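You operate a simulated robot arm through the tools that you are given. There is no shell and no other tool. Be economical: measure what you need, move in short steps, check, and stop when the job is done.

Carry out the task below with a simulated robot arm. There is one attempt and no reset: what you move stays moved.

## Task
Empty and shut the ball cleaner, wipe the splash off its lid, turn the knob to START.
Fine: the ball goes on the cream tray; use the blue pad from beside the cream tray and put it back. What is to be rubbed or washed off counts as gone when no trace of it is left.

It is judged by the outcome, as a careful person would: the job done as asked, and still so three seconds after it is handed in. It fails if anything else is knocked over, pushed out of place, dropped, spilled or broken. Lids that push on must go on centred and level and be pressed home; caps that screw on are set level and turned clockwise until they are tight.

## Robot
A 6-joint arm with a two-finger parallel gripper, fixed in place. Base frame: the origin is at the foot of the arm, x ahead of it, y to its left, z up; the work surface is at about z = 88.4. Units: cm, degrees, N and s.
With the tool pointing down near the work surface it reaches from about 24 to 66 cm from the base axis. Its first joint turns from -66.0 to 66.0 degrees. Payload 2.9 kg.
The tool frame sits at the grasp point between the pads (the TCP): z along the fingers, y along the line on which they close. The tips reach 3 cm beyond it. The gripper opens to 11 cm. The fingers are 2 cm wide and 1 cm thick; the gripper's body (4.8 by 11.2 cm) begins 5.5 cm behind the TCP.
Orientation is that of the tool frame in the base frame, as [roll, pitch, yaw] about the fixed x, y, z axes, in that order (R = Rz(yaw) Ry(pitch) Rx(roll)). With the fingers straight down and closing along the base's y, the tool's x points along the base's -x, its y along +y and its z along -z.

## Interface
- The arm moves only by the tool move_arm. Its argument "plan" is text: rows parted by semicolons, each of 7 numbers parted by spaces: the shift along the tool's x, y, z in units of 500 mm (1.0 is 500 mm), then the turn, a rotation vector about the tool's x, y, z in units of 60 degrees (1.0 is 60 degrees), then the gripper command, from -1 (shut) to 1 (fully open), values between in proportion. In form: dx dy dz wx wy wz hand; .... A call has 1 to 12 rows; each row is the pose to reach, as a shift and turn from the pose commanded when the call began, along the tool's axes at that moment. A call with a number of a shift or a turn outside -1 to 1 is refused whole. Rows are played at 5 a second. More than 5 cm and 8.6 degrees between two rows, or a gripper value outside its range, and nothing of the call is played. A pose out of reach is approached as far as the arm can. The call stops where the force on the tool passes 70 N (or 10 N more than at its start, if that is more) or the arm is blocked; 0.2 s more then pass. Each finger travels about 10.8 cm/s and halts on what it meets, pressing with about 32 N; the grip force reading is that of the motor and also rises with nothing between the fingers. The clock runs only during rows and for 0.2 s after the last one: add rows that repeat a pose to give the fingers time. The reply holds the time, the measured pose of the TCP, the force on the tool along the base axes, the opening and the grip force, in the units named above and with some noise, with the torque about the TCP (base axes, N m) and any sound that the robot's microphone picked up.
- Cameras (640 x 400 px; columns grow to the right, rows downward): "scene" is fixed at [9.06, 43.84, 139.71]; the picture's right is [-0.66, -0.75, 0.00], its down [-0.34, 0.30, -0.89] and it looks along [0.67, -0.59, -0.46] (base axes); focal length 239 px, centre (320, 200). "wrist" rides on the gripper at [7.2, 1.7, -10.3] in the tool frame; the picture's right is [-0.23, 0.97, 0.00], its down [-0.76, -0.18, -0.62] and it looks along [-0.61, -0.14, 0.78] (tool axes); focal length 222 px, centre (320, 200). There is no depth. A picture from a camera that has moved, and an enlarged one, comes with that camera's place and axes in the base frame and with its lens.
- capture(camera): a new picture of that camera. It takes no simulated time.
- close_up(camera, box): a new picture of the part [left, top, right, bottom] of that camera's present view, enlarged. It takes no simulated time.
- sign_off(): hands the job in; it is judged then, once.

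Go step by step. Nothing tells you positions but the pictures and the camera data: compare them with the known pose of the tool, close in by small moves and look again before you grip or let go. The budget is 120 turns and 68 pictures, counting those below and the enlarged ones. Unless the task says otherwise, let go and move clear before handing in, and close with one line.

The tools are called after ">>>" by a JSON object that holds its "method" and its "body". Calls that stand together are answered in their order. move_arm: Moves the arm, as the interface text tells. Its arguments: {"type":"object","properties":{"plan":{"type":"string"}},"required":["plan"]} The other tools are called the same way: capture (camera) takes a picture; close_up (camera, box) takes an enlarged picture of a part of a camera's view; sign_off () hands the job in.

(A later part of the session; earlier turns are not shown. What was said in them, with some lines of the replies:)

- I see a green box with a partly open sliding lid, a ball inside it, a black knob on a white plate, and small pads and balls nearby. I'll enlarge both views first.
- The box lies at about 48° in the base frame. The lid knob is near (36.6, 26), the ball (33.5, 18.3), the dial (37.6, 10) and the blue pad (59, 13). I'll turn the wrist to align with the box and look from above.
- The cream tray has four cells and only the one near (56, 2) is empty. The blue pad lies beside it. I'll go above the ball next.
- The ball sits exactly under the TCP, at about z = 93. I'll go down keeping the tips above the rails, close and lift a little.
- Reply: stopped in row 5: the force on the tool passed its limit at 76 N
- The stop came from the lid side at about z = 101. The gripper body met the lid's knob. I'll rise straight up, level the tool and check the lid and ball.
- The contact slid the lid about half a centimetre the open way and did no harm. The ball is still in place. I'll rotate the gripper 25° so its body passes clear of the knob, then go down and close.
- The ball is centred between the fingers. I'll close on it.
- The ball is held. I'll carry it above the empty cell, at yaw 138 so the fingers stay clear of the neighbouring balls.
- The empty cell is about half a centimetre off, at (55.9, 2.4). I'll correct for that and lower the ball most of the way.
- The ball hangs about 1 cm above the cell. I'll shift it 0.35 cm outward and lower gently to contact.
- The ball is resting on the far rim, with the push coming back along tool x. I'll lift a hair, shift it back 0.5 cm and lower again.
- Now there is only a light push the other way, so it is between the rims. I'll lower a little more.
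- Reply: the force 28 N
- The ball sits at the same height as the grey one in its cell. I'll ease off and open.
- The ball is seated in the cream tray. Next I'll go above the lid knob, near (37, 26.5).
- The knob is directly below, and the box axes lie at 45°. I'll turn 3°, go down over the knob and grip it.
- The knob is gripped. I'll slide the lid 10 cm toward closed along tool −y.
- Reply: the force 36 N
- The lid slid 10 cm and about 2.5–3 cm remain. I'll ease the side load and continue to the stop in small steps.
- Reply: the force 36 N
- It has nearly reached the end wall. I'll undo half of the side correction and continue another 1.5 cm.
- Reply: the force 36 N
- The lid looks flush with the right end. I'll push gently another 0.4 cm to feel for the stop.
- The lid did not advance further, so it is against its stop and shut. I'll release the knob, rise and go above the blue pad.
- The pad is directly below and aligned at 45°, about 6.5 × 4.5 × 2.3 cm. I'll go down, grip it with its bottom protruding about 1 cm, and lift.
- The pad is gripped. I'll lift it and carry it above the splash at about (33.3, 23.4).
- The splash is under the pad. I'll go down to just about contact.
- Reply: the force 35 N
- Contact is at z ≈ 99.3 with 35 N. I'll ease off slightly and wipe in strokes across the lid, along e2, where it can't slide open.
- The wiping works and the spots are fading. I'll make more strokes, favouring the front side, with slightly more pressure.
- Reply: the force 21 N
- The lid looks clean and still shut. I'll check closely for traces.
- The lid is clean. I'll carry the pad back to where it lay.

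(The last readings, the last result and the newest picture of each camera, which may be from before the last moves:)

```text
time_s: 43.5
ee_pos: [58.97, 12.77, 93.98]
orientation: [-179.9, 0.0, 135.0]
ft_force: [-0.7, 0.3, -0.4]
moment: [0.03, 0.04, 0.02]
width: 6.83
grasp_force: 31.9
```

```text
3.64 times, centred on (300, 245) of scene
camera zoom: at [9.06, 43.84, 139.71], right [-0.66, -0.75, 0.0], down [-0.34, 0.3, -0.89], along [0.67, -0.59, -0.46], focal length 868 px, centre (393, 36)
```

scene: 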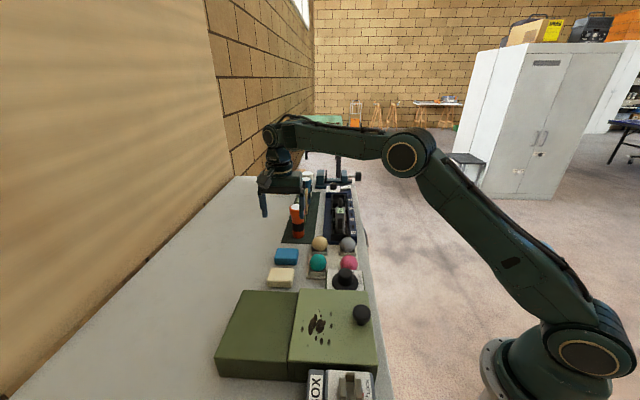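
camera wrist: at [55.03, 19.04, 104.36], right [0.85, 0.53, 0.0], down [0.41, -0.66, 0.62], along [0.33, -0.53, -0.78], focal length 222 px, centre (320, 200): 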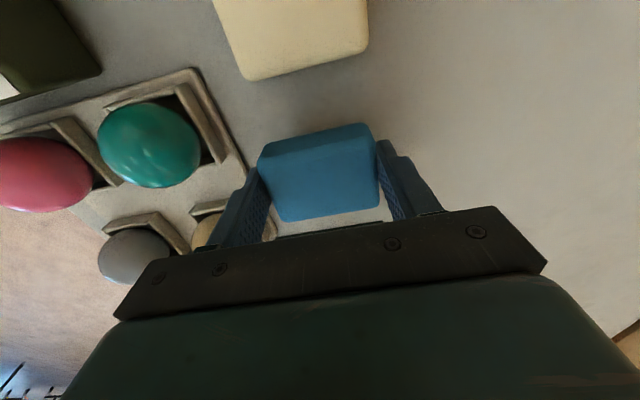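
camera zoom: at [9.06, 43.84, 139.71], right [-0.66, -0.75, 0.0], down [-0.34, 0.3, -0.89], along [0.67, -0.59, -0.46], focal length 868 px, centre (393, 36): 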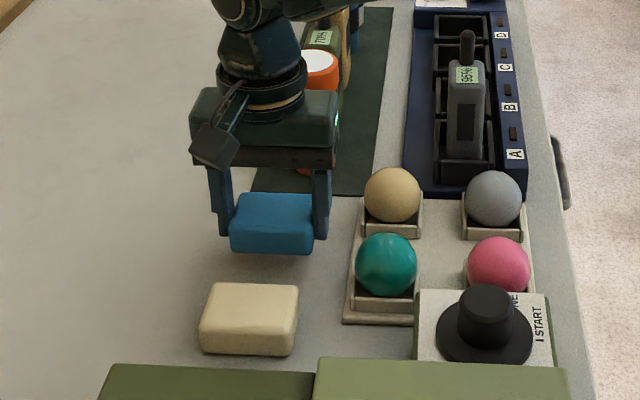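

The pad is slightly tilted in the grip. I'll lower it to the table so it flattens, then release.

>>> {"method": "move_arm", "body": {"plan": "-.004 0 .012 0 0 0 -.1; -.005 0 .02 0 0 0 -.1; -.006 0 .027 0 0 0 -.1; -.006 0 .032 0 0 0 -.1; -.006 0 .032 0 0 0 -.1"}}

>>> {"method": "capture", "body": {"camera": "wrist"}}

```text
time_s: 44.7
ee_pos: [59.21, 12.55, 92.16]
orientation: [-180.0, 0.0, 135.0]
ft_force: [-0.9, 0.0, -0.5]
moment: [0.0, -0.01, 0.0]
width: 6.86
grasp_force: 32.5
```

```text
25 pictures are left
camera wrist: at [55.32, 18.72, 102.6], right [0.85, 0.53, 0.0], down [0.41, -0.66, 0.62], along [0.33, -0.53, -0.78], focal length 222 px, centre (320, 200)
```

wrist: 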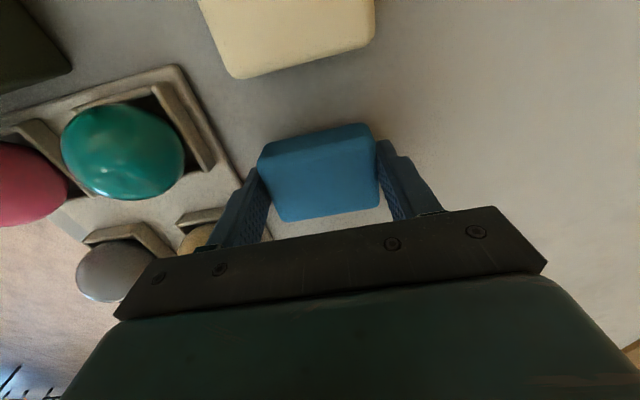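

No contact yet, as the pad was pressed up a little in the grip. I'll lower a bit more.

>>> {"method": "move_arm", "body": {"plan": "0 0 .004 0 0 0 -.1; 0 0 .008 0 0 0 -.1; 0 0 .008 0 0 0 -.1"}}

```text
time_s: 45.5
ee_pos: [59.22, 12.6, 91.77]
orientation: [-179.9, 0.0, 135.0]
ft_force: [-0.5, -0.2, -0.6]
moment: [-0.02, 0.0, -0.05]
width: 6.87
grasp_force: 31.9
```

The gap is only a few millimetres. I'll release here and rise.

>>> {"method": "move_arm", "body": {"plan": "0 0 0 0 0 0 .1; 0 0 0 0 0 0 .45; 0 0 0 0 0 0 .7; 0 0 -.04 0 0 0 .7; 0 0 -.12 0 0 0 .7; 0 0 -.2 0 0 0 .7; 0 0 -.28 0 0 0 .7; 0 0 -.31 0 0 0 .7"}}

>>> {"method": "capture", "body": {"camera": "wrist"}}

>>> {"method": "close_up", "body": {"camera": "scene", "box": [240, 190, 380, 300]}}

```text
time_s: 47.3
ee_pos: [59.51, 12.3, 107.29]
orientation: [-179.8, 0.0, 135.0]
ft_force: [0.4, 0.4, -0.1]
moment: [0.01, 0.0, 0.0]
width: 9.37
grasp_force: 0.2
```

```text
24 pictures are left
camera wrist: at [55.48, 18.54, 117.7], right [0.85, 0.53, 0.0], down [0.41, -0.66, 0.62], along [0.33, -0.53, -0.78], focal length 222 px, centre (320, 200)
```

wrist: 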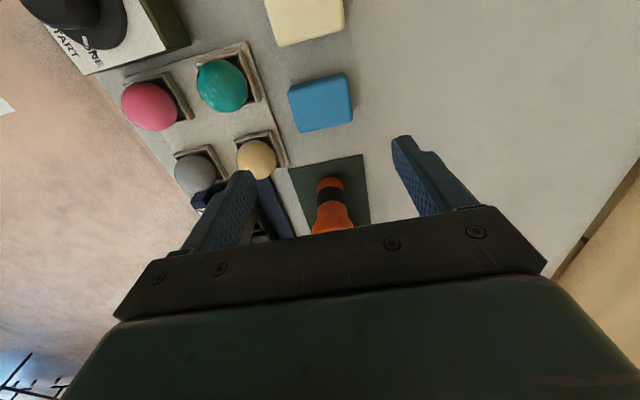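

```text
3.64 times, centred on (310, 245) of scene
camera zoom: at [9.06, 43.84, 139.71], right [-0.66, -0.75, 0.0], down [-0.34, 0.3, -0.89], along [0.67, -0.59, -0.46], focal length 868 px, centre (356, 36)
```

zoom: 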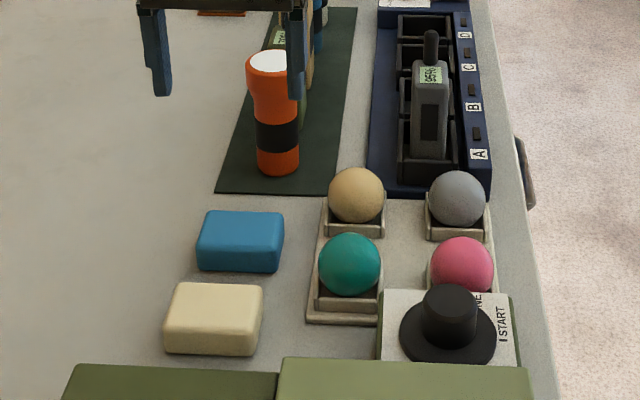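

The pad is back and flat. Now the dial. I'll hover above it and read its marks.

>>> {"method": "move_arm", "body": {"plan": ".0562 -.0688 -.01 0 0 0 .6; .1124 -.1376 -.015 0 0 0 .5; .1686 -.2064 -.015 0 0 0 .4; .2248 -.2752 -.015 0 0 0 .3; .281 -.344 -.015 0 0 0 .3; .281 -.344 -.015 0 0 0 .3"}}

>>> {"method": "close_up", "body": {"camera": "wrist", "box": [240, 50, 400, 170]}}

>>> {"method": "close_up", "body": {"camera": "scene", "box": [320, 255, 380, 300]}}

```text
time_s: 48.7
ee_pos: [37.14, 10.11, 108.07]
orientation: [-179.8, -0.1, 135.0]
ft_force: [-0.2, -0.8, -0.1]
moment: [0.0, 0.0, 0.02]
width: 7.15
grasp_force: 0.1
```

```text
3.33 times, centred on (320, 110) of wrist
camera zoom: at [33.3, 16.34, 118.52], right [0.85, 0.53, 0.0], down [0.41, -0.66, 0.62], along [0.33, -0.53, -0.78], focal length 740 px, centre (320, 500)
```

zoom: 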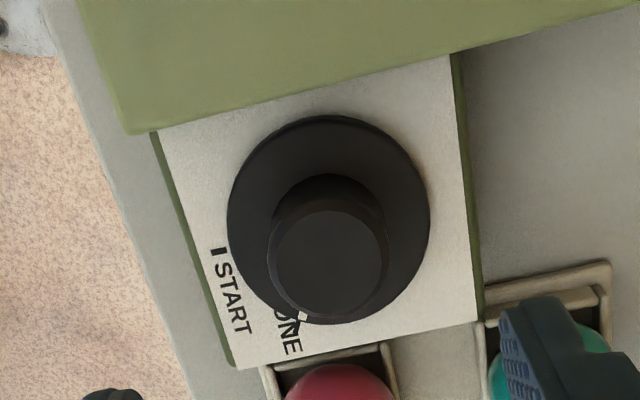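

```text
8.89 times, centred on (350, 278) of scene
camera zoom: at [9.05, 43.84, 139.71], right [-0.66, -0.75, 0.0], down [-0.34, 0.3, -0.89], along [0.67, -0.59, -0.46], focal length 2122 px, centre (53, -489)
```

zoom: 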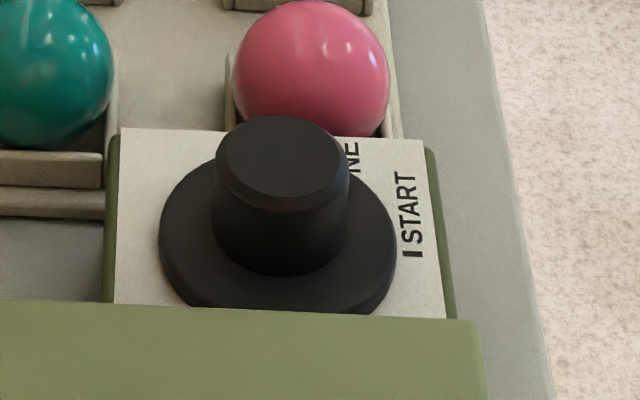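

The pointer mark sits by DONE at about −74°, and the START tick is at about −128°. So the dial turns about 54° clockwise seen from above. Its centre is near (37.9, 9.6) with its top at z ≈ 97. I'll pre-rotate 27° the other way, go down and check alignment.

>>> {"method": "move_arm", "body": {"plan": "-.0045 .001 .03 0 0 -.11 .16; -.009 .002 .06 0 0 -.22 .16; -.0135 .003 .09 0 0 -.33 .16; -.018 .0035 .12 0 0 -.45 .16; -.018 .0035 .16 0 0 -.45 .16; -.018 .0035 .16 0 0 -.45 .16"}}

>>> {"method": "capture", "body": {"camera": "wrist"}}

```text
time_s: 50.1
ee_pos: [38.05, 9.59, 100.0]
orientation: [-179.9, -0.1, 162.1]
ft_force: [0.0, -0.7, 0.0]
moment: [0.02, 0.04, 0.0]
width: 6.37
grasp_force: 0.1
```

```text
20 pictures are left
camera wrist: at [31.59, 13.36, 110.38], right [0.52, 0.86, 0.0], down [0.67, -0.4, 0.62], along [0.53, -0.32, -0.78], focal length 222 px, centre (320, 200)
```

wrist: 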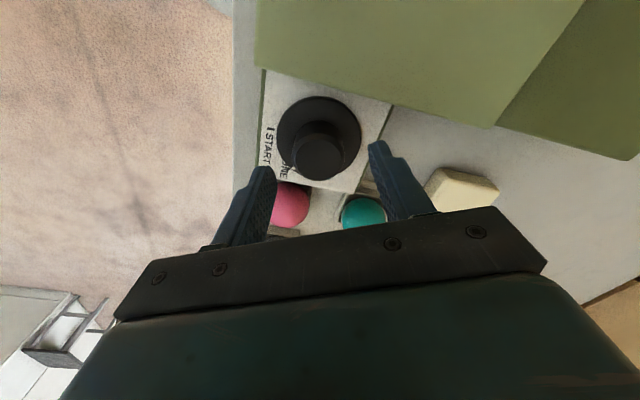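

The knob is centred between the fingers. I'll go down with tips just above the disc and close.

>>> {"method": "move_arm", "body": {"plan": ".002 0 .03 0 0 0 .16; .002 0 .055 0 0 0 .16; .002 0 .066 0 0 0 .16; .002 0 .066 0 0 0 .16; .002 0 .066 0 0 0 -.2; .002 0 .066 0 0 0 -.6; .002 0 .066 0 0 0 -.6; .002 0 .066 0 0 0 -.6"}}

>>> {"method": "capture", "body": {"camera": "wrist"}}

```text
time_s: 51.9
ee_pos: [37.88, 9.58, 96.7]
orientation: [-179.8, 0.0, 161.8]
ft_force: [-7.1, -22.4, 25.7]
moment: [-0.5, 0.35, -0.02]
width: 3.78
grasp_force: 15.5
```

```text
19 pictures are left
camera wrist: at [31.51, 13.33, 107.19], right [0.52, 0.85, 0.0], down [0.67, -0.4, 0.62], along [0.53, -0.33, -0.78], focal length 222 px, centre (320, 200)
```

wrist: 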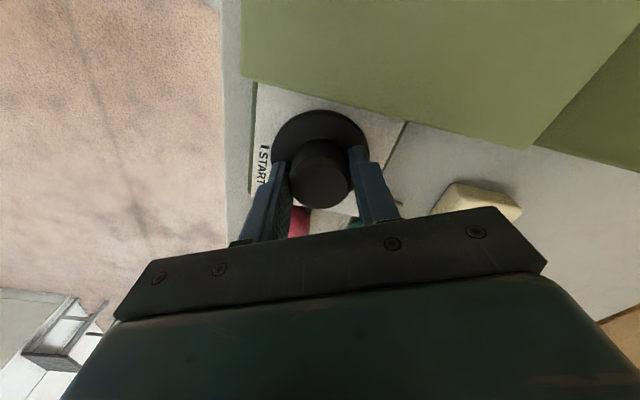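

The knob is gripped at 3.78 cm, but with a sideways load. I'll re-centre the arm slightly before turning.

>>> {"method": "move_arm", "body": {"plan": "0 -.004 -.003 0 0 0 -.6; 0 -.005 -.004 0 0 0 -.6; 0 -.005 -.004 0 0 0 -.6"}}

```text
time_s: 52.7
ee_pos: [37.91, 9.46, 96.84]
orientation: [-179.9, -0.1, 161.9]
ft_force: [6.9, -9.5, -23.1]
moment: [-0.49, -0.98, 0.0]
width: 3.72
grasp_force: 45.0
```

The grip is firm. I'll turn about 48° clockwise, then check.

>>> {"method": "move_arm", "body": {"plan": "0 0 .002 0 0 .1 -.6; 0 0 .002 0 0 .2 -.6; 0 0 .002 0 0 .3 -.6; 0 0 .002 0 0 .4 -.6; 0 0 .002 0 0 .5 -.6; 0 0 .002 0 0 .6 -.6; 0 0 .002 0 0 .7 -.6; 0 0 .002 0 0 .8 -.6; 0 0 .002 0 0 .8 -.6"}}

>>> {"method": "capture", "body": {"camera": "wrist"}}

>>> {"method": "close_up", "body": {"camera": "scene", "box": [320, 255, 380, 300]}}

```text
time_s: 54.7
ee_pos: [37.94, 9.67, 96.92]
orientation: [-180.0, 0.0, 113.9]
ft_force: [2.1, 3.4, 4.8]
moment: [0.2, -0.09, 0.64]
width: 3.74
grasp_force: 45.0
```

```text
18 pictures are left
camera wrist: at [36.46, 16.79, 107.26], right [0.98, 0.19, 0.0], down [0.15, -0.77, 0.62], along [0.12, -0.61, -0.78], focal length 222 px, centre (320, 200)
```

wrist: 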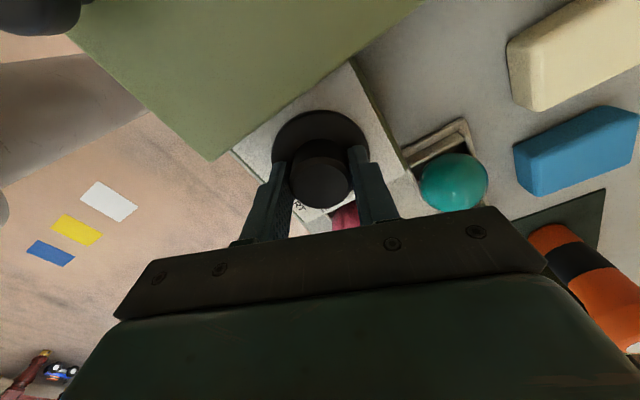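

```text
8.89 times, centred on (350, 278) of scene
camera zoom: at [9.06, 43.85, 139.71], right [-0.66, -0.75, 0.0], down [-0.34, 0.3, -0.89], along [0.67, -0.59, -0.45], focal length 2122 px, centre (53, -489)
```

zoom: 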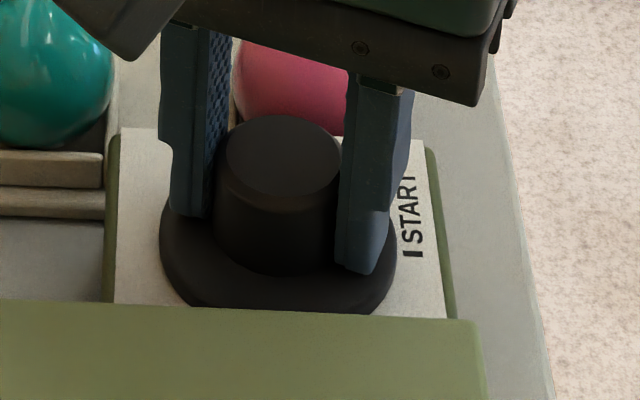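

The finger hides the pointer. I'll open and rise to read it.

>>> {"method": "move_arm", "body": {"plan": "0 0 0 0 0 0 -.2; 0 0 0 0 0 0 .16; 0 0 -.05 0 0 0 .16; 0 0 -.13 0 0 0 .16; 0 0 -.22 0 0 -.1 .16; 0 0 -.22 0 0 -.2 .16; 0 0 -.22 0 0 -.3 .16; 0 0 -.22 0 0 -.35 .16; 0 0 -.22 0 0 -.35 .16"}}

>>> {"method": "close_up", "body": {"camera": "wrist", "box": [240, 50, 400, 170]}}

>>> {"method": "close_up", "body": {"camera": "scene", "box": [320, 255, 380, 300]}}

```text
time_s: 56.7
ee_pos: [37.77, 9.4, 107.88]
orientation: [-179.9, 0.0, 135.1]
ft_force: [-0.7, 0.0, 1.0]
moment: [-0.01, 0.05, -0.01]
width: 6.36
grasp_force: 0.1
```

```text
3.33 times, centred on (320, 110) of wrist
camera zoom: at [33.89, 15.71, 118.26], right [0.85, 0.53, 0.0], down [0.41, -0.66, 0.62], along [0.33, -0.53, -0.78], focal length 740 px, centre (320, 500)
```

zoom: 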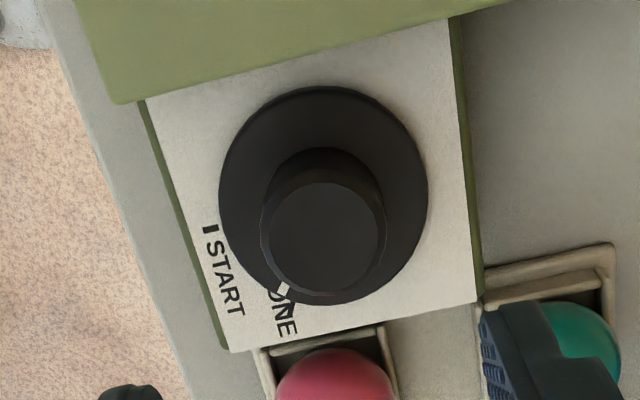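

```text
8.89 times, centred on (350, 278) of scene
camera zoom: at [9.06, 43.84, 139.71], right [-0.66, -0.75, 0.0], down [-0.34, 0.3, -0.89], along [0.67, -0.59, -0.46], focal length 2122 px, centre (53, -489)
```

zoom: 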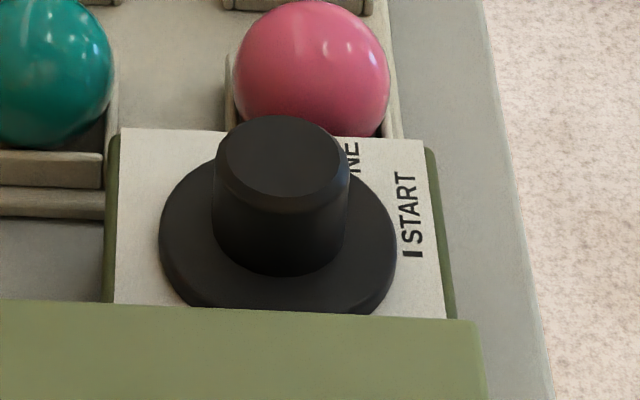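

The fingers slipped on the cylinder and the pointer moved only about 8°. The wider disc gives much more turning moment, so I'll grip that instead. I'll go down around it with the fingers open to 9 cm.

>>> {"method": "move_arm", "body": {"plan": "0 .003 .05 0 0 -.11 .4; 0 .003 .08 0 0 -.22 .636; 0 .003 .11 0 0 -.32 .636; 0 .003 .14 0 0 -.42 .636; 0 .003 .19 0 0 -.42 .636; 0 .003 .22 0 0 -.42 .636; 0 .003 .236 0 0 -.42 .636; 0 .003 .236 0 0 -.42 .636"}}

>>> {"method": "capture", "body": {"camera": "wrist"}}

>>> {"method": "close_up", "body": {"camera": "scene", "box": [310, 245, 390, 305]}}

```text
time_s: 58.5
ee_pos: [37.88, 9.48, 96.06]
orientation: [-179.9, 0.1, 160.3]
ft_force: [-1.5, 0.4, 4.0]
moment: [0.23, -0.04, 0.13]
width: 8.96
grasp_force: 0.1
```

```text
14 pictures are left
camera wrist: at [31.66, 13.51, 106.4], right [0.54, 0.84, 0.0], down [0.66, -0.42, 0.62], along [0.52, -0.34, -0.78], focal length 222 px, centre (320, 200)
```

wrist: 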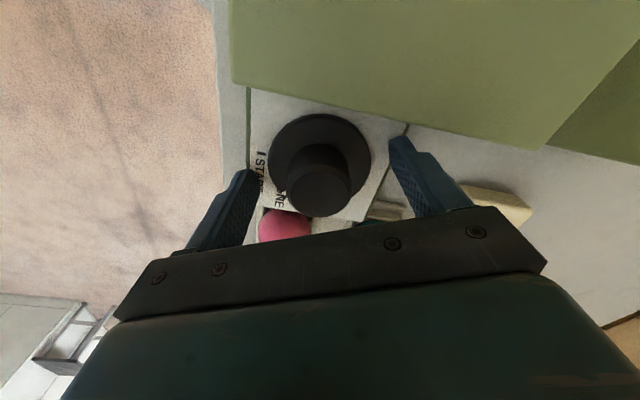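

```text
6.67 times, centred on (350, 275) of scene
camera zoom: at [9.05, 43.83, 139.71], right [-0.66, -0.75, 0.0], down [-0.34, 0.3, -0.89], along [0.67, -0.59, -0.45], focal length 1592 px, centre (120, -300)
```

zoom: 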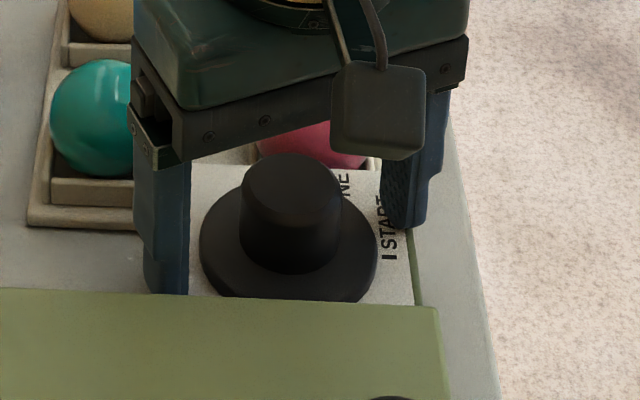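

The fingers straddle the disc, with a hint of contact. I'll creep down 0.4 cm to find the plate.

>>> {"method": "move_arm", "body": {"plan": "0 0 .003 0 0 0 .636; 0 0 .006 0 0 0 .636; 0 0 .006 0 0 0 .636"}}

```text
time_s: 59.3
ee_pos: [37.96, 9.58, 96.01]
orientation: [179.9, 0.1, 160.3]
ft_force: [-13.5, -2.4, 60.3]
moment: [-1.6, 1.21, 0.53]
width: 8.98
grasp_force: 0.0
```

The plate surface is at tips z ≈ 93.0. I'll lift 0.35 cm from the commanded pose so the tips just clear it, and close on the disc rim.

>>> {"method": "move_arm", "body": {"plan": "0 0 -.0075 0 0 0 .636; 0 0 -.0075 0 0 0 .636; 0 0 -.0075 0 0 0 .4; 0 0 -.0075 0 0 0 .1; 0 0 -.0075 0 0 0 .1; 0 0 -.0075 0 0 0 .1"}}

>>> {"method": "capture", "body": {"camera": "wrist"}}

```text
time_s: 60.7
ee_pos: [37.86, 9.49, 96.0]
orientation: [-179.8, -0.3, 160.1]
ft_force: [1.4, -6.5, -11.2]
moment: [-0.41, -0.57, -0.02]
width: 6.7
grasp_force: 44.8
```

```text
12 pictures are left
camera wrist: at [31.69, 13.48, 106.43], right [0.54, 0.84, 0.0], down [0.66, -0.42, 0.62], along [0.52, -0.34, -0.78], focal length 222 px, centre (320, 200)
```

wrist: 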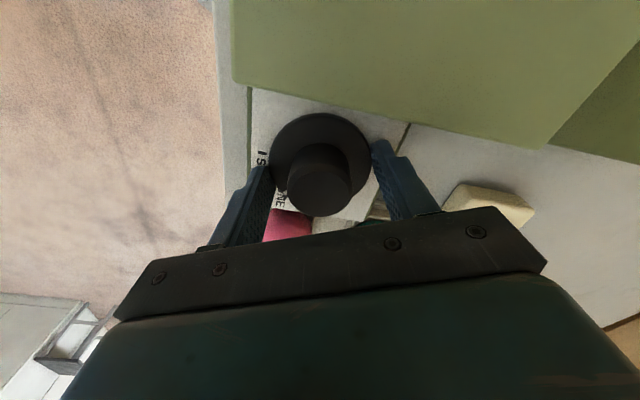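

The disc is gripped. I'll turn 46° clockwise.

>>> {"method": "move_arm", "body": {"plan": "0 0 0 0 0 .08 .1; 0 0 0 0 0 .16 .1; 0 0 0 0 0 .24 .1; 0 0 0 0 0 .32 .1; 0 0 0 0 0 .4 .1; 0 0 0 0 0 .48 .1; 0 0 0 0 0 .56 .1; 0 0 0 0 0 .64 .1; 0 0 0 0 0 .72 .1; 0 0 0 0 0 .77 .1; 0 0 0 0 0 .77 .1"}}

>>> {"method": "capture", "body": {"camera": "wrist"}}

```text
time_s: 63.1
ee_pos: [37.82, 9.64, 95.95]
orientation: [-179.9, -0.1, 114.1]
ft_force: [-4.6, -5.3, 17.7]
moment: [-0.01, 0.13, 0.97]
width: 6.76
grasp_force: 44.9
```

```text
11 pictures are left
camera wrist: at [36.45, 16.87, 106.42], right [0.98, 0.19, 0.0], down [0.15, -0.77, 0.62], along [0.12, -0.61, -0.78], focal length 222 px, centre (320, 200)
```

wrist: 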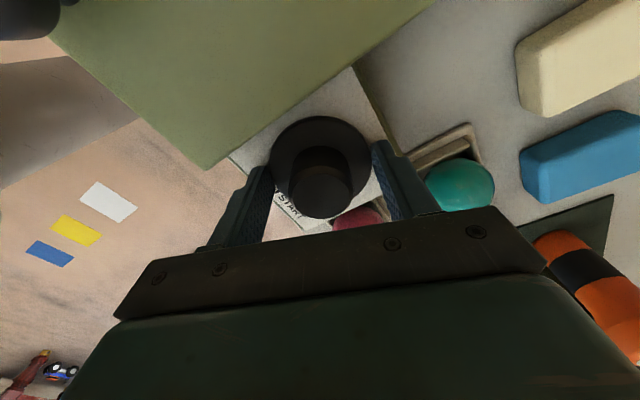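

I'll check where the pointer is before releasing.

>>> {"method": "close_up", "body": {"camera": "wrist", "box": [250, 100, 400, 240]}}

```text
2.86 times, centred on (325, 170) of wrist
camera zoom: at [36.45, 16.87, 106.42], right [0.98, 0.19, 0.0], down [0.15, -0.77, 0.62], along [0.12, -0.61, -0.78], focal length 635 px, centre (306, 286)
```

zoom: 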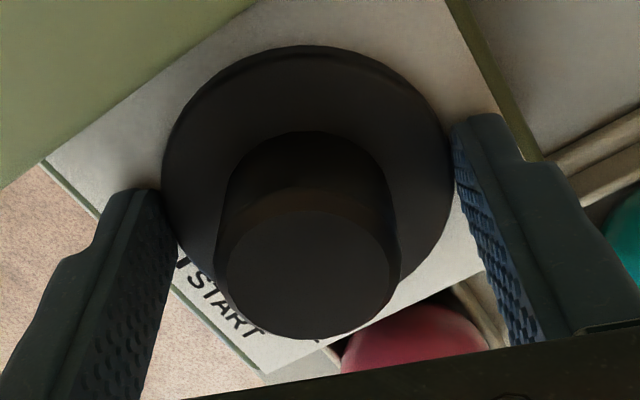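

The pointer is hidden from here. I'll release, rise and look.

>>> {"method": "move_arm", "body": {"plan": "0 0 0 0 0 0 .3; 0 0 0 0 0 0 .6; 0 0 -.03 0 0 0 .636; 0 0 -.09 0 0 0 .636; 0 0 -.17 0 0 -.1 .4; 0 0 -.24 0 0 -.2 .3; 0 0 -.24 0 0 -.3 .3; 0 0 -.24 0 0 -.35 .3; 0 0 -.24 0 0 -.35 .3"}}

>>> {"method": "close_up", "body": {"camera": "wrist", "box": [240, 50, 400, 170]}}

```text
time_s: 65.1
ee_pos: [38.04, 9.59, 108.18]
orientation: [-179.9, 0.0, 135.0]
ft_force: [0.2, 0.7, -0.6]
moment: [-0.02, -0.02, 0.01]
width: 7.14
grasp_force: 0.0
```

```text
3.33 times, centred on (320, 110) of wrist
camera zoom: at [34.03, 15.88, 118.5], right [0.85, 0.53, 0.0], down [0.41, -0.66, 0.62], along [0.33, -0.53, -0.78], focal length 740 px, centre (320, 500)
```

zoom: 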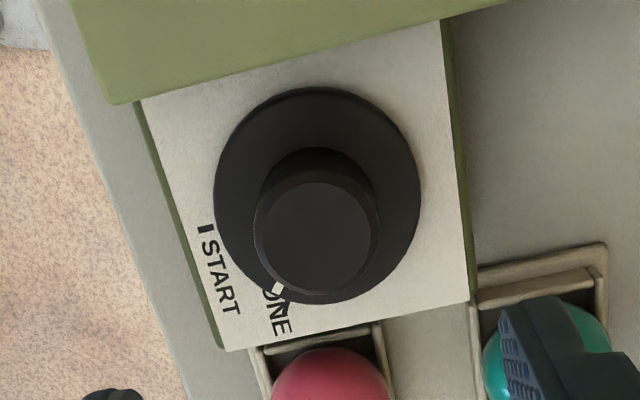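

The pointer didn't move at all, even with about 1 N·m on the disc. So it is against a stop at the DONE end, and START must be reached the other way, counter-clockwise. I'll grip the cylinder and try that direction, watching the torque.

>>> {"method": "move_arm", "body": {"plan": "0 -.003 .03 0 0 .12 .16; 0 -.003 .06 0 0 .24 .16; 0 -.003 .09 0 0 .36 .16; 0 -.003 .12 0 0 .48 .16; 0 -.003 .16 0 0 .583 .16; 0 -.003 .2 0 0 .583 .16; 0 -.003 .2256 0 0 .583 .16; 0 -.003 .2256 0 0 .583 .16; 0 -.003 .2256 0 0 .583 -.2; 0 -.003 .2256 0 0 .583 -.6; 0 -.003 .2256 0 0 .583 -.6; 0 -.003 .2256 0 0 .583 -.6"}}

>>> {"method": "move_arm", "body": {"plan": "0 0 0 0 0 -.1 -.6; 0 0 0 0 0 -.2 -.6; 0 0 0 0 0 -.3 -.6; 0 0 0 0 0 -.4 -.6; 0 0 0 0 0 -.5 -.6; 0 0 0 0 0 -.6 -.6; 0 0 0 0 0 -.6 -.6"}}

>>> {"method": "close_up", "body": {"camera": "wrist", "box": [250, 100, 400, 240]}}

```text
time_s: 67.7
ee_pos: [37.86, 9.41, 96.81]
orientation: [-179.9, -0.1, 100.0]
ft_force: [-5.1, -1.4, 10.6]
moment: [-0.03, 0.15, 0.03]
width: 3.72
grasp_force: 45.0
```

```text
time_s: 69.3
ee_pos: [37.99, 9.41, 96.81]
orientation: [180.0, 0.1, 136.1]
ft_force: [20.7, -2.0, -20.4]
moment: [-0.01, -0.55, -0.02]
width: 3.71
grasp_force: 44.9
```

```text
2.86 times, centred on (325, 170) of wrist
camera zoom: at [33.89, 15.61, 107.19], right [0.84, 0.54, 0.0], down [0.42, -0.66, 0.62], along [0.34, -0.52, -0.78], focal length 635 px, centre (306, 286)
```

zoom: 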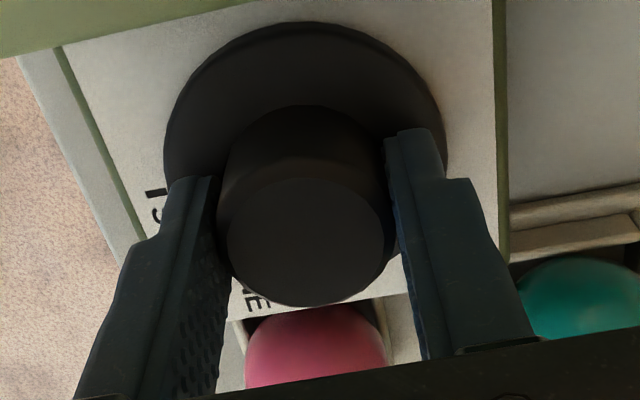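

It turns freely this way. I'll continue the stroke to about yaw 180.

>>> {"method": "move_arm", "body": {"plan": "0 0 .001 0 0 -.1 -.6; 0 0 .001 0 0 -.2 -.6; 0 0 .001 0 0 -.3 -.6; 0 0 .001 0 0 -.4 -.6; 0 0 .001 0 0 -.5 -.6; 0 0 .001 0 0 -.6 -.6; 0 0 .001 0 0 -.7 -.6; 0 0 .001 0 0 -.75 -.6; 0 0 .001 0 0 -.75 -.6"}}

>>> {"method": "move_arm", "body": {"plan": "0 0 0 0 0 0 -.2; 0 0 0 0 0 0 .16; 0 0 -.04 0 0 .1 .16; 0 0 -.09 0 0 .2 .16; 0 0 -.12 0 0 .33 .16; 0 0 -.12 0 0 .47 .16; 0 0 -.12 0 0 .61 .16; 0 0 -.12 0 0 .75 .16; 0 0 -.12 0 0 .75 .16"}}

>>> {"method": "close_up", "body": {"camera": "wrist", "box": [240, 70, 400, 190]}}

```text
time_s: 71.3
ee_pos: [38.04, 9.48, 96.92]
orientation: [180.0, 0.0, -178.9]
ft_force: [14.3, -10.4, 10.2]
moment: [-0.21, -1.01, 0.01]
width: 3.72
grasp_force: 45.4
```

```text
time_s: 73.3
ee_pos: [37.84, 9.56, 102.79]
orientation: [-180.0, 0.1, 135.9]
ft_force: [0.1, -0.5, 0.4]
moment: [0.0, 0.03, 0.01]
width: 6.38
grasp_force: 0.1
```

```text
3.33 times, centred on (320, 130) of wrist
camera zoom: at [33.79, 15.74, 113.17], right [0.84, 0.54, 0.0], down [0.42, -0.66, 0.62], along [0.34, -0.52, -0.78], focal length 740 px, centre (320, 433)
```

zoom: 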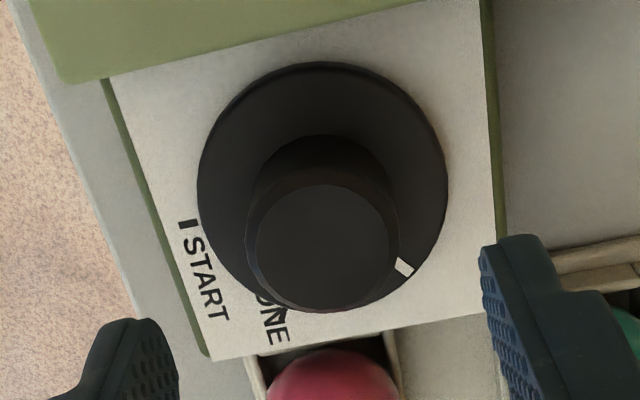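

Turning this way works: the pointer went from −82° to −7°. About 237° remain. I'll regrip at yaw 95 for the next stroke.

>>> {"method": "move_arm", "body": {"plan": "0 0 0 0 0 .13 .16; 0 0 0 0 0 .26 .16; 0 0 0 0 0 .39 .16; 0 0 .03 0 0 .52 .16; 0 0 .06 0 0 .6 .16; 0 0 .1 0 0 .68 .16; 0 0 .118 0 0 .68 .16; 0 0 .118 0 0 .68 .16; 0 0 .118 0 0 .68 -.2; 0 0 .118 0 0 .68 -.6; 0 0 .118 0 0 .68 -.6; 0 0 .118 0 0 .68 -.6"}}

>>> {"method": "move_arm", "body": {"plan": "0 0 0 0 0 -.1 -.6; 0 0 0 0 0 -.2 -.6; 0 0 0 0 0 -.3 -.6; 0 0 0 0 0 -.4 -.6; 0 0 0 0 0 -.5 -.6; 0 0 0 0 0 -.6 -.6; 0 0 0 0 0 -.7 -.6; 0 0 0 0 0 -.7 -.6"}}

>>> {"method": "move_arm", "body": {"plan": "0 0 0 0 0 -.1 -.6; 0 0 0 0 0 -.2 -.6; 0 0 0 0 0 -.3 -.6; 0 0 0 0 0 -.4 -.6; 0 0 0 0 0 -.5 -.6; 0 0 0 0 0 -.6 -.6; 0 0 0 0 0 -.7 -.6; 0 0 0 0 0 -.75 -.6; 0 0 0 0 0 -.75 -.6"}}

```text
time_s: 75.9
ee_pos: [37.87, 9.46, 96.76]
orientation: [180.0, 0.0, 95.1]
ft_force: [8.1, 0.3, -8.1]
moment: [0.07, -0.41, 0.0]
width: 3.72
grasp_force: 44.8
```

```text
time_s: 77.7
ee_pos: [37.87, 9.49, 96.84]
orientation: [-179.9, 0.1, 137.2]
ft_force: [14.2, -6.6, 0.4]
moment: [0.03, -0.36, 0.01]
width: 3.68
grasp_force: 45.2
```

```text
time_s: 79.7
ee_pos: [37.89, 9.41, 97.01]
orientation: [-179.9, 0.0, -177.6]
ft_force: [15.2, -6.6, 3.7]
moment: [-0.25, -0.88, 0.02]
width: 3.7
grasp_force: 45.4
```

That turned it 87°, so the pointer is at about 80°. I'll regrip for another stroke.

>>> {"method": "move_arm", "body": {"plan": "0 0 0 0 0 0 -.2; 0 0 0 0 0 0 .16; 0 0 -.04 0 0 .1 .16; 0 0 -.09 0 0 .2 .16; 0 0 -.12 0 0 .33 .16; 0 0 -.12 0 0 .46 .16; 0 0 -.12 0 0 .59 .16; 0 0 -.12 0 0 .72 .16; 0 0 -.12 0 0 .75 .16; 0 0 -.12 0 0 .75 .16"}}

>>> {"method": "move_arm", "body": {"plan": "0 0 0 0 0 .13 .16; 0 0 0 0 0 .26 .16; 0 0 0 0 0 .39 .16; 0 0 .03 0 0 .52 .16; 0 0 .06 0 0 .6 .16; 0 0 .1 0 0 .7 .16; 0 0 .118 0 0 .7 .16; 0 0 .118 0 0 .7 .16; 0 0 .118 0 0 .7 -.2; 0 0 .118 0 0 .7 -.6; 0 0 .118 0 0 .7 -.6; 0 0 .118 0 0 .7 -.6"}}

>>> {"method": "move_arm", "body": {"plan": "0 0 0 0 0 -.1 -.6; 0 0 0 0 0 -.2 -.6; 0 0 0 0 0 -.3 -.6; 0 0 0 0 0 -.4 -.6; 0 0 0 0 0 -.5 -.6; 0 0 0 0 0 -.6 -.6; 0 0 0 0 0 -.7 -.6; 0 0 0 0 0 -.7 -.6"}}

>>> {"method": "move_arm", "body": {"plan": "0 0 0 0 0 -.1 -.6; 0 0 0 0 0 -.2 -.6; 0 0 0 0 0 -.3 -.6; 0 0 0 0 0 -.4 -.6; 0 0 0 0 0 -.5 -.6; 0 0 0 0 0 -.6 -.6; 0 0 0 0 0 -.7 -.6; 0 0 0 0 0 -.75 -.6; 0 0 0 0 0 -.75 -.6"}}

```text
time_s: 81.9
ee_pos: [37.86, 9.44, 102.9]
orientation: [-179.9, -0.1, 137.1]
ft_force: [0.8, 0.8, -0.1]
moment: [-0.01, -0.01, 0.02]
width: 6.38
grasp_force: 0.0
```

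```text
time_s: 84.5
ee_pos: [37.91, 9.49, 97.02]
orientation: [180.0, 0.1, 95.2]
ft_force: [13.6, 1.4, -8.2]
moment: [0.1, -0.52, -0.02]
width: 3.69
grasp_force: 45.2
```

```text
time_s: 86.3
ee_pos: [37.86, 9.41, 97.05]
orientation: [180.0, 0.2, 137.3]
ft_force: [13.7, -2.4, 11.2]
moment: [-0.08, -0.53, 0.04]
width: 3.7
grasp_force: 44.5
```

```text
time_s: 88.3
ee_pos: [37.89, 9.62, 97.0]
orientation: [-180.0, 0.1, -177.7]
ft_force: [7.0, -6.1, 28.8]
moment: [-0.25, 0.18, -0.01]
width: 3.73
grasp_force: 44.7
```

The pointer should now be near 167°. I'll release, rise and look.

>>> {"method": "move_arm", "body": {"plan": "0 0 0 0 0 0 -.2; 0 0 0 0 0 0 .16; 0 0 -.04 0 0 .1 .16; 0 0 -.09 0 0 .2 .16; 0 0 -.12 0 0 .33 .16; 0 0 -.12 0 0 .46 .16; 0 0 -.12 0 0 .59 .16; 0 0 -.12 0 0 .72 .16; 0 0 -.12 0 0 .75 .16; 0 0 -.12 0 0 .75 .16"}}

>>> {"method": "close_up", "body": {"camera": "wrist", "box": [240, 70, 400, 190]}}

```text
time_s: 90.5
ee_pos: [37.9, 9.43, 102.91]
orientation: [-179.9, 0.1, 137.2]
ft_force: [0.4, -0.4, -0.6]
moment: [-0.01, 0.01, 0.01]
width: 6.37
grasp_force: 0.1
```

```text
3.33 times, centred on (320, 130) of wrist
camera zoom: at [33.72, 15.58, 113.34], right [0.83, 0.56, 0.0], down [0.44, -0.65, 0.62], along [0.35, -0.52, -0.78], focal length 740 px, centre (320, 433)
```

zoom: 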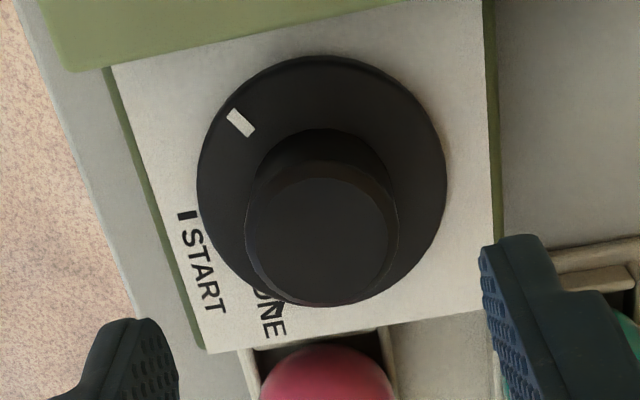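

The pointer is now at about 176°, with START at about 230°. I'll regrip and turn a final 54°.

>>> {"method": "move_arm", "body": {"plan": "0 0 0 0 0 .13 .16; 0 0 .03 0 0 .26 .16; 0 0 .07 0 0 .37 .16; 0 0 .1 0 0 .37 .16; 0 0 .118 0 0 .37 .16; 0 0 .118 0 0 .37 .16; 0 0 .118 0 0 .37 -.2; 0 0 .118 0 0 .37 -.6; 0 0 .118 0 0 .37 -.6; 0 0 .118 0 0 .37 -.6"}}

>>> {"method": "move_arm", "body": {"plan": "0 0 0 0 0 -.1 -.6; 0 0 0 0 0 -.2 -.6; 0 0 0 0 0 -.3 -.6; 0 0 0 0 0 -.4 -.6; 0 0 0 0 0 -.5 -.6; 0 0 0 0 0 -.6 -.6; 0 0 0 0 0 -.7 -.6; 0 0 0 0 0 -.8 -.6; 0 0 0 0 0 -.89 -.6; 0 0 0 0 0 -.89 -.6"}}

>>> {"method": "move_arm", "body": {"plan": "0 0 0 0 0 0 -.2; 0 0 0 0 0 0 .16; 0 0 -.04 0 0 .1 .16; 0 0 -.09 0 0 .2 .16; 0 0 -.12 0 0 .33 .16; 0 0 -.16 0 0 .46 .16; 0 0 -.2 0 0 .53 .16; 0 0 -.2 0 0 .53 .16"}}

>>> {"method": "close_up", "body": {"camera": "wrist", "box": [240, 50, 400, 170]}}

```text
time_s: 92.7
ee_pos: [37.84, 9.46, 97.05]
orientation: [179.9, 0.0, 115.1]
ft_force: [14.0, 4.9, -11.1]
moment: [0.2, -0.53, -0.02]
width: 3.72
grasp_force: 44.9
```

```text
time_s: 94.9
ee_pos: [37.97, 9.52, 97.02]
orientation: [-180.0, 0.1, 168.4]
ft_force: [21.9, -10.1, -25.5]
moment: [-0.28, -0.8, 0.01]
width: 3.74
grasp_force: 44.5
```

```text
time_s: 96.7
ee_pos: [37.74, 9.4, 107.14]
orientation: [-179.9, 0.0, 136.6]
ft_force: [0.9, -1.3, -0.1]
moment: [0.02, 0.01, 0.0]
width: 6.37
grasp_force: 0.1
```

```text
3.33 times, centred on (320, 110) of wrist
camera zoom: at [33.74, 15.56, 117.53], right [0.83, 0.55, 0.0], down [0.43, -0.65, 0.62], along [0.34, -0.52, -0.78], focal length 740 px, centre (320, 500)
```

zoom: 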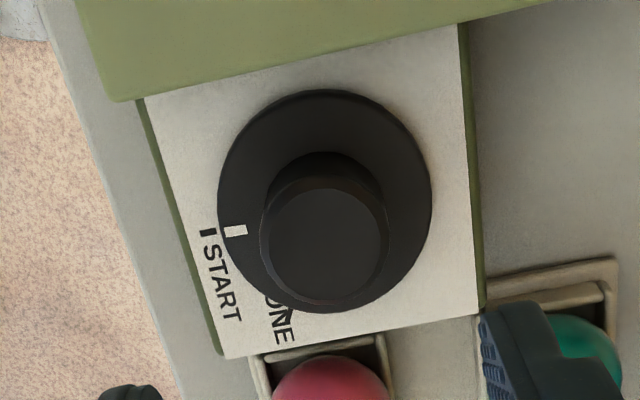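

The pointer lines up with the START tick, about −133° for both. I'll rise clear and make a final check.

>>> {"method": "move_arm", "body": {"plan": "0 0 -.08 0 0 0 .16; 0 .06 -.16 0 0 0 .16; 0 .12 -.24 0 0 0 .16; 0 .18 -.28 0 0 0 .16; 0 .18 -.28 0 0 0 .16"}}

>>> {"method": "close_up", "body": {"camera": "scene", "box": [210, 200, 390, 400]}}

>>> {"method": "close_up", "body": {"camera": "scene", "box": [320, 255, 380, 300]}}

```text
time_s: 97.9
ee_pos: [43.99, 15.72, 121.11]
orientation: [-179.9, 0.0, 136.5]
ft_force: [-0.1, 0.4, 0.3]
moment: [0.02, 0.01, 0.02]
width: 6.38
grasp_force: 0.1
```

```text
2.00 times, centred on (300, 300) of scene
camera zoom: at [9.06, 43.84, 139.71], right [-0.66, -0.75, 0.0], down [-0.34, 0.3, -0.89], along [0.67, -0.59, -0.46], focal length 478 px, centre (360, 0)
```

zoom: 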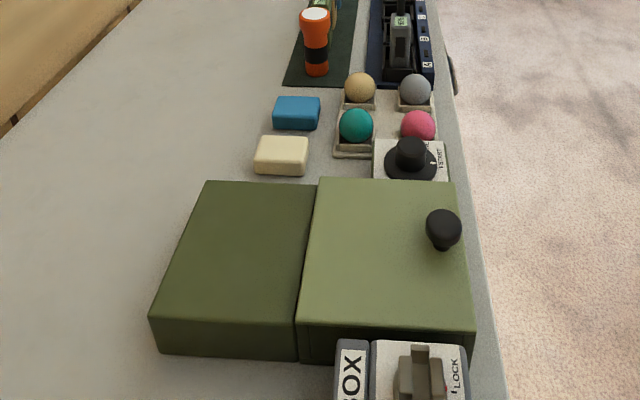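

```text
8.89 times, centred on (350, 278) of scene
camera zoom: at [9.06, 43.84, 139.71], right [-0.66, -0.75, 0.0], down [-0.34, 0.3, -0.89], along [0.67, -0.59, -0.46], focal length 2122 px, centre (53, -489)
```

zoom: 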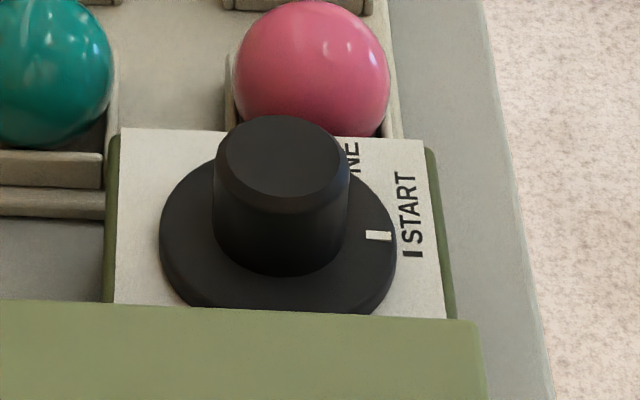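

Everything matches: the ball is on the cream tray, the lid is shut and clean, the pad is back, and the pointer is at START. I'm handing in.

>>> {"method": "sign_off", "body": {}}

```text
The job is handed in.
```

The ball is on the cream tray, the cleaner is shut with its lid wiped clean, the blue pad is back beside the cream tray, and the knob points to START.
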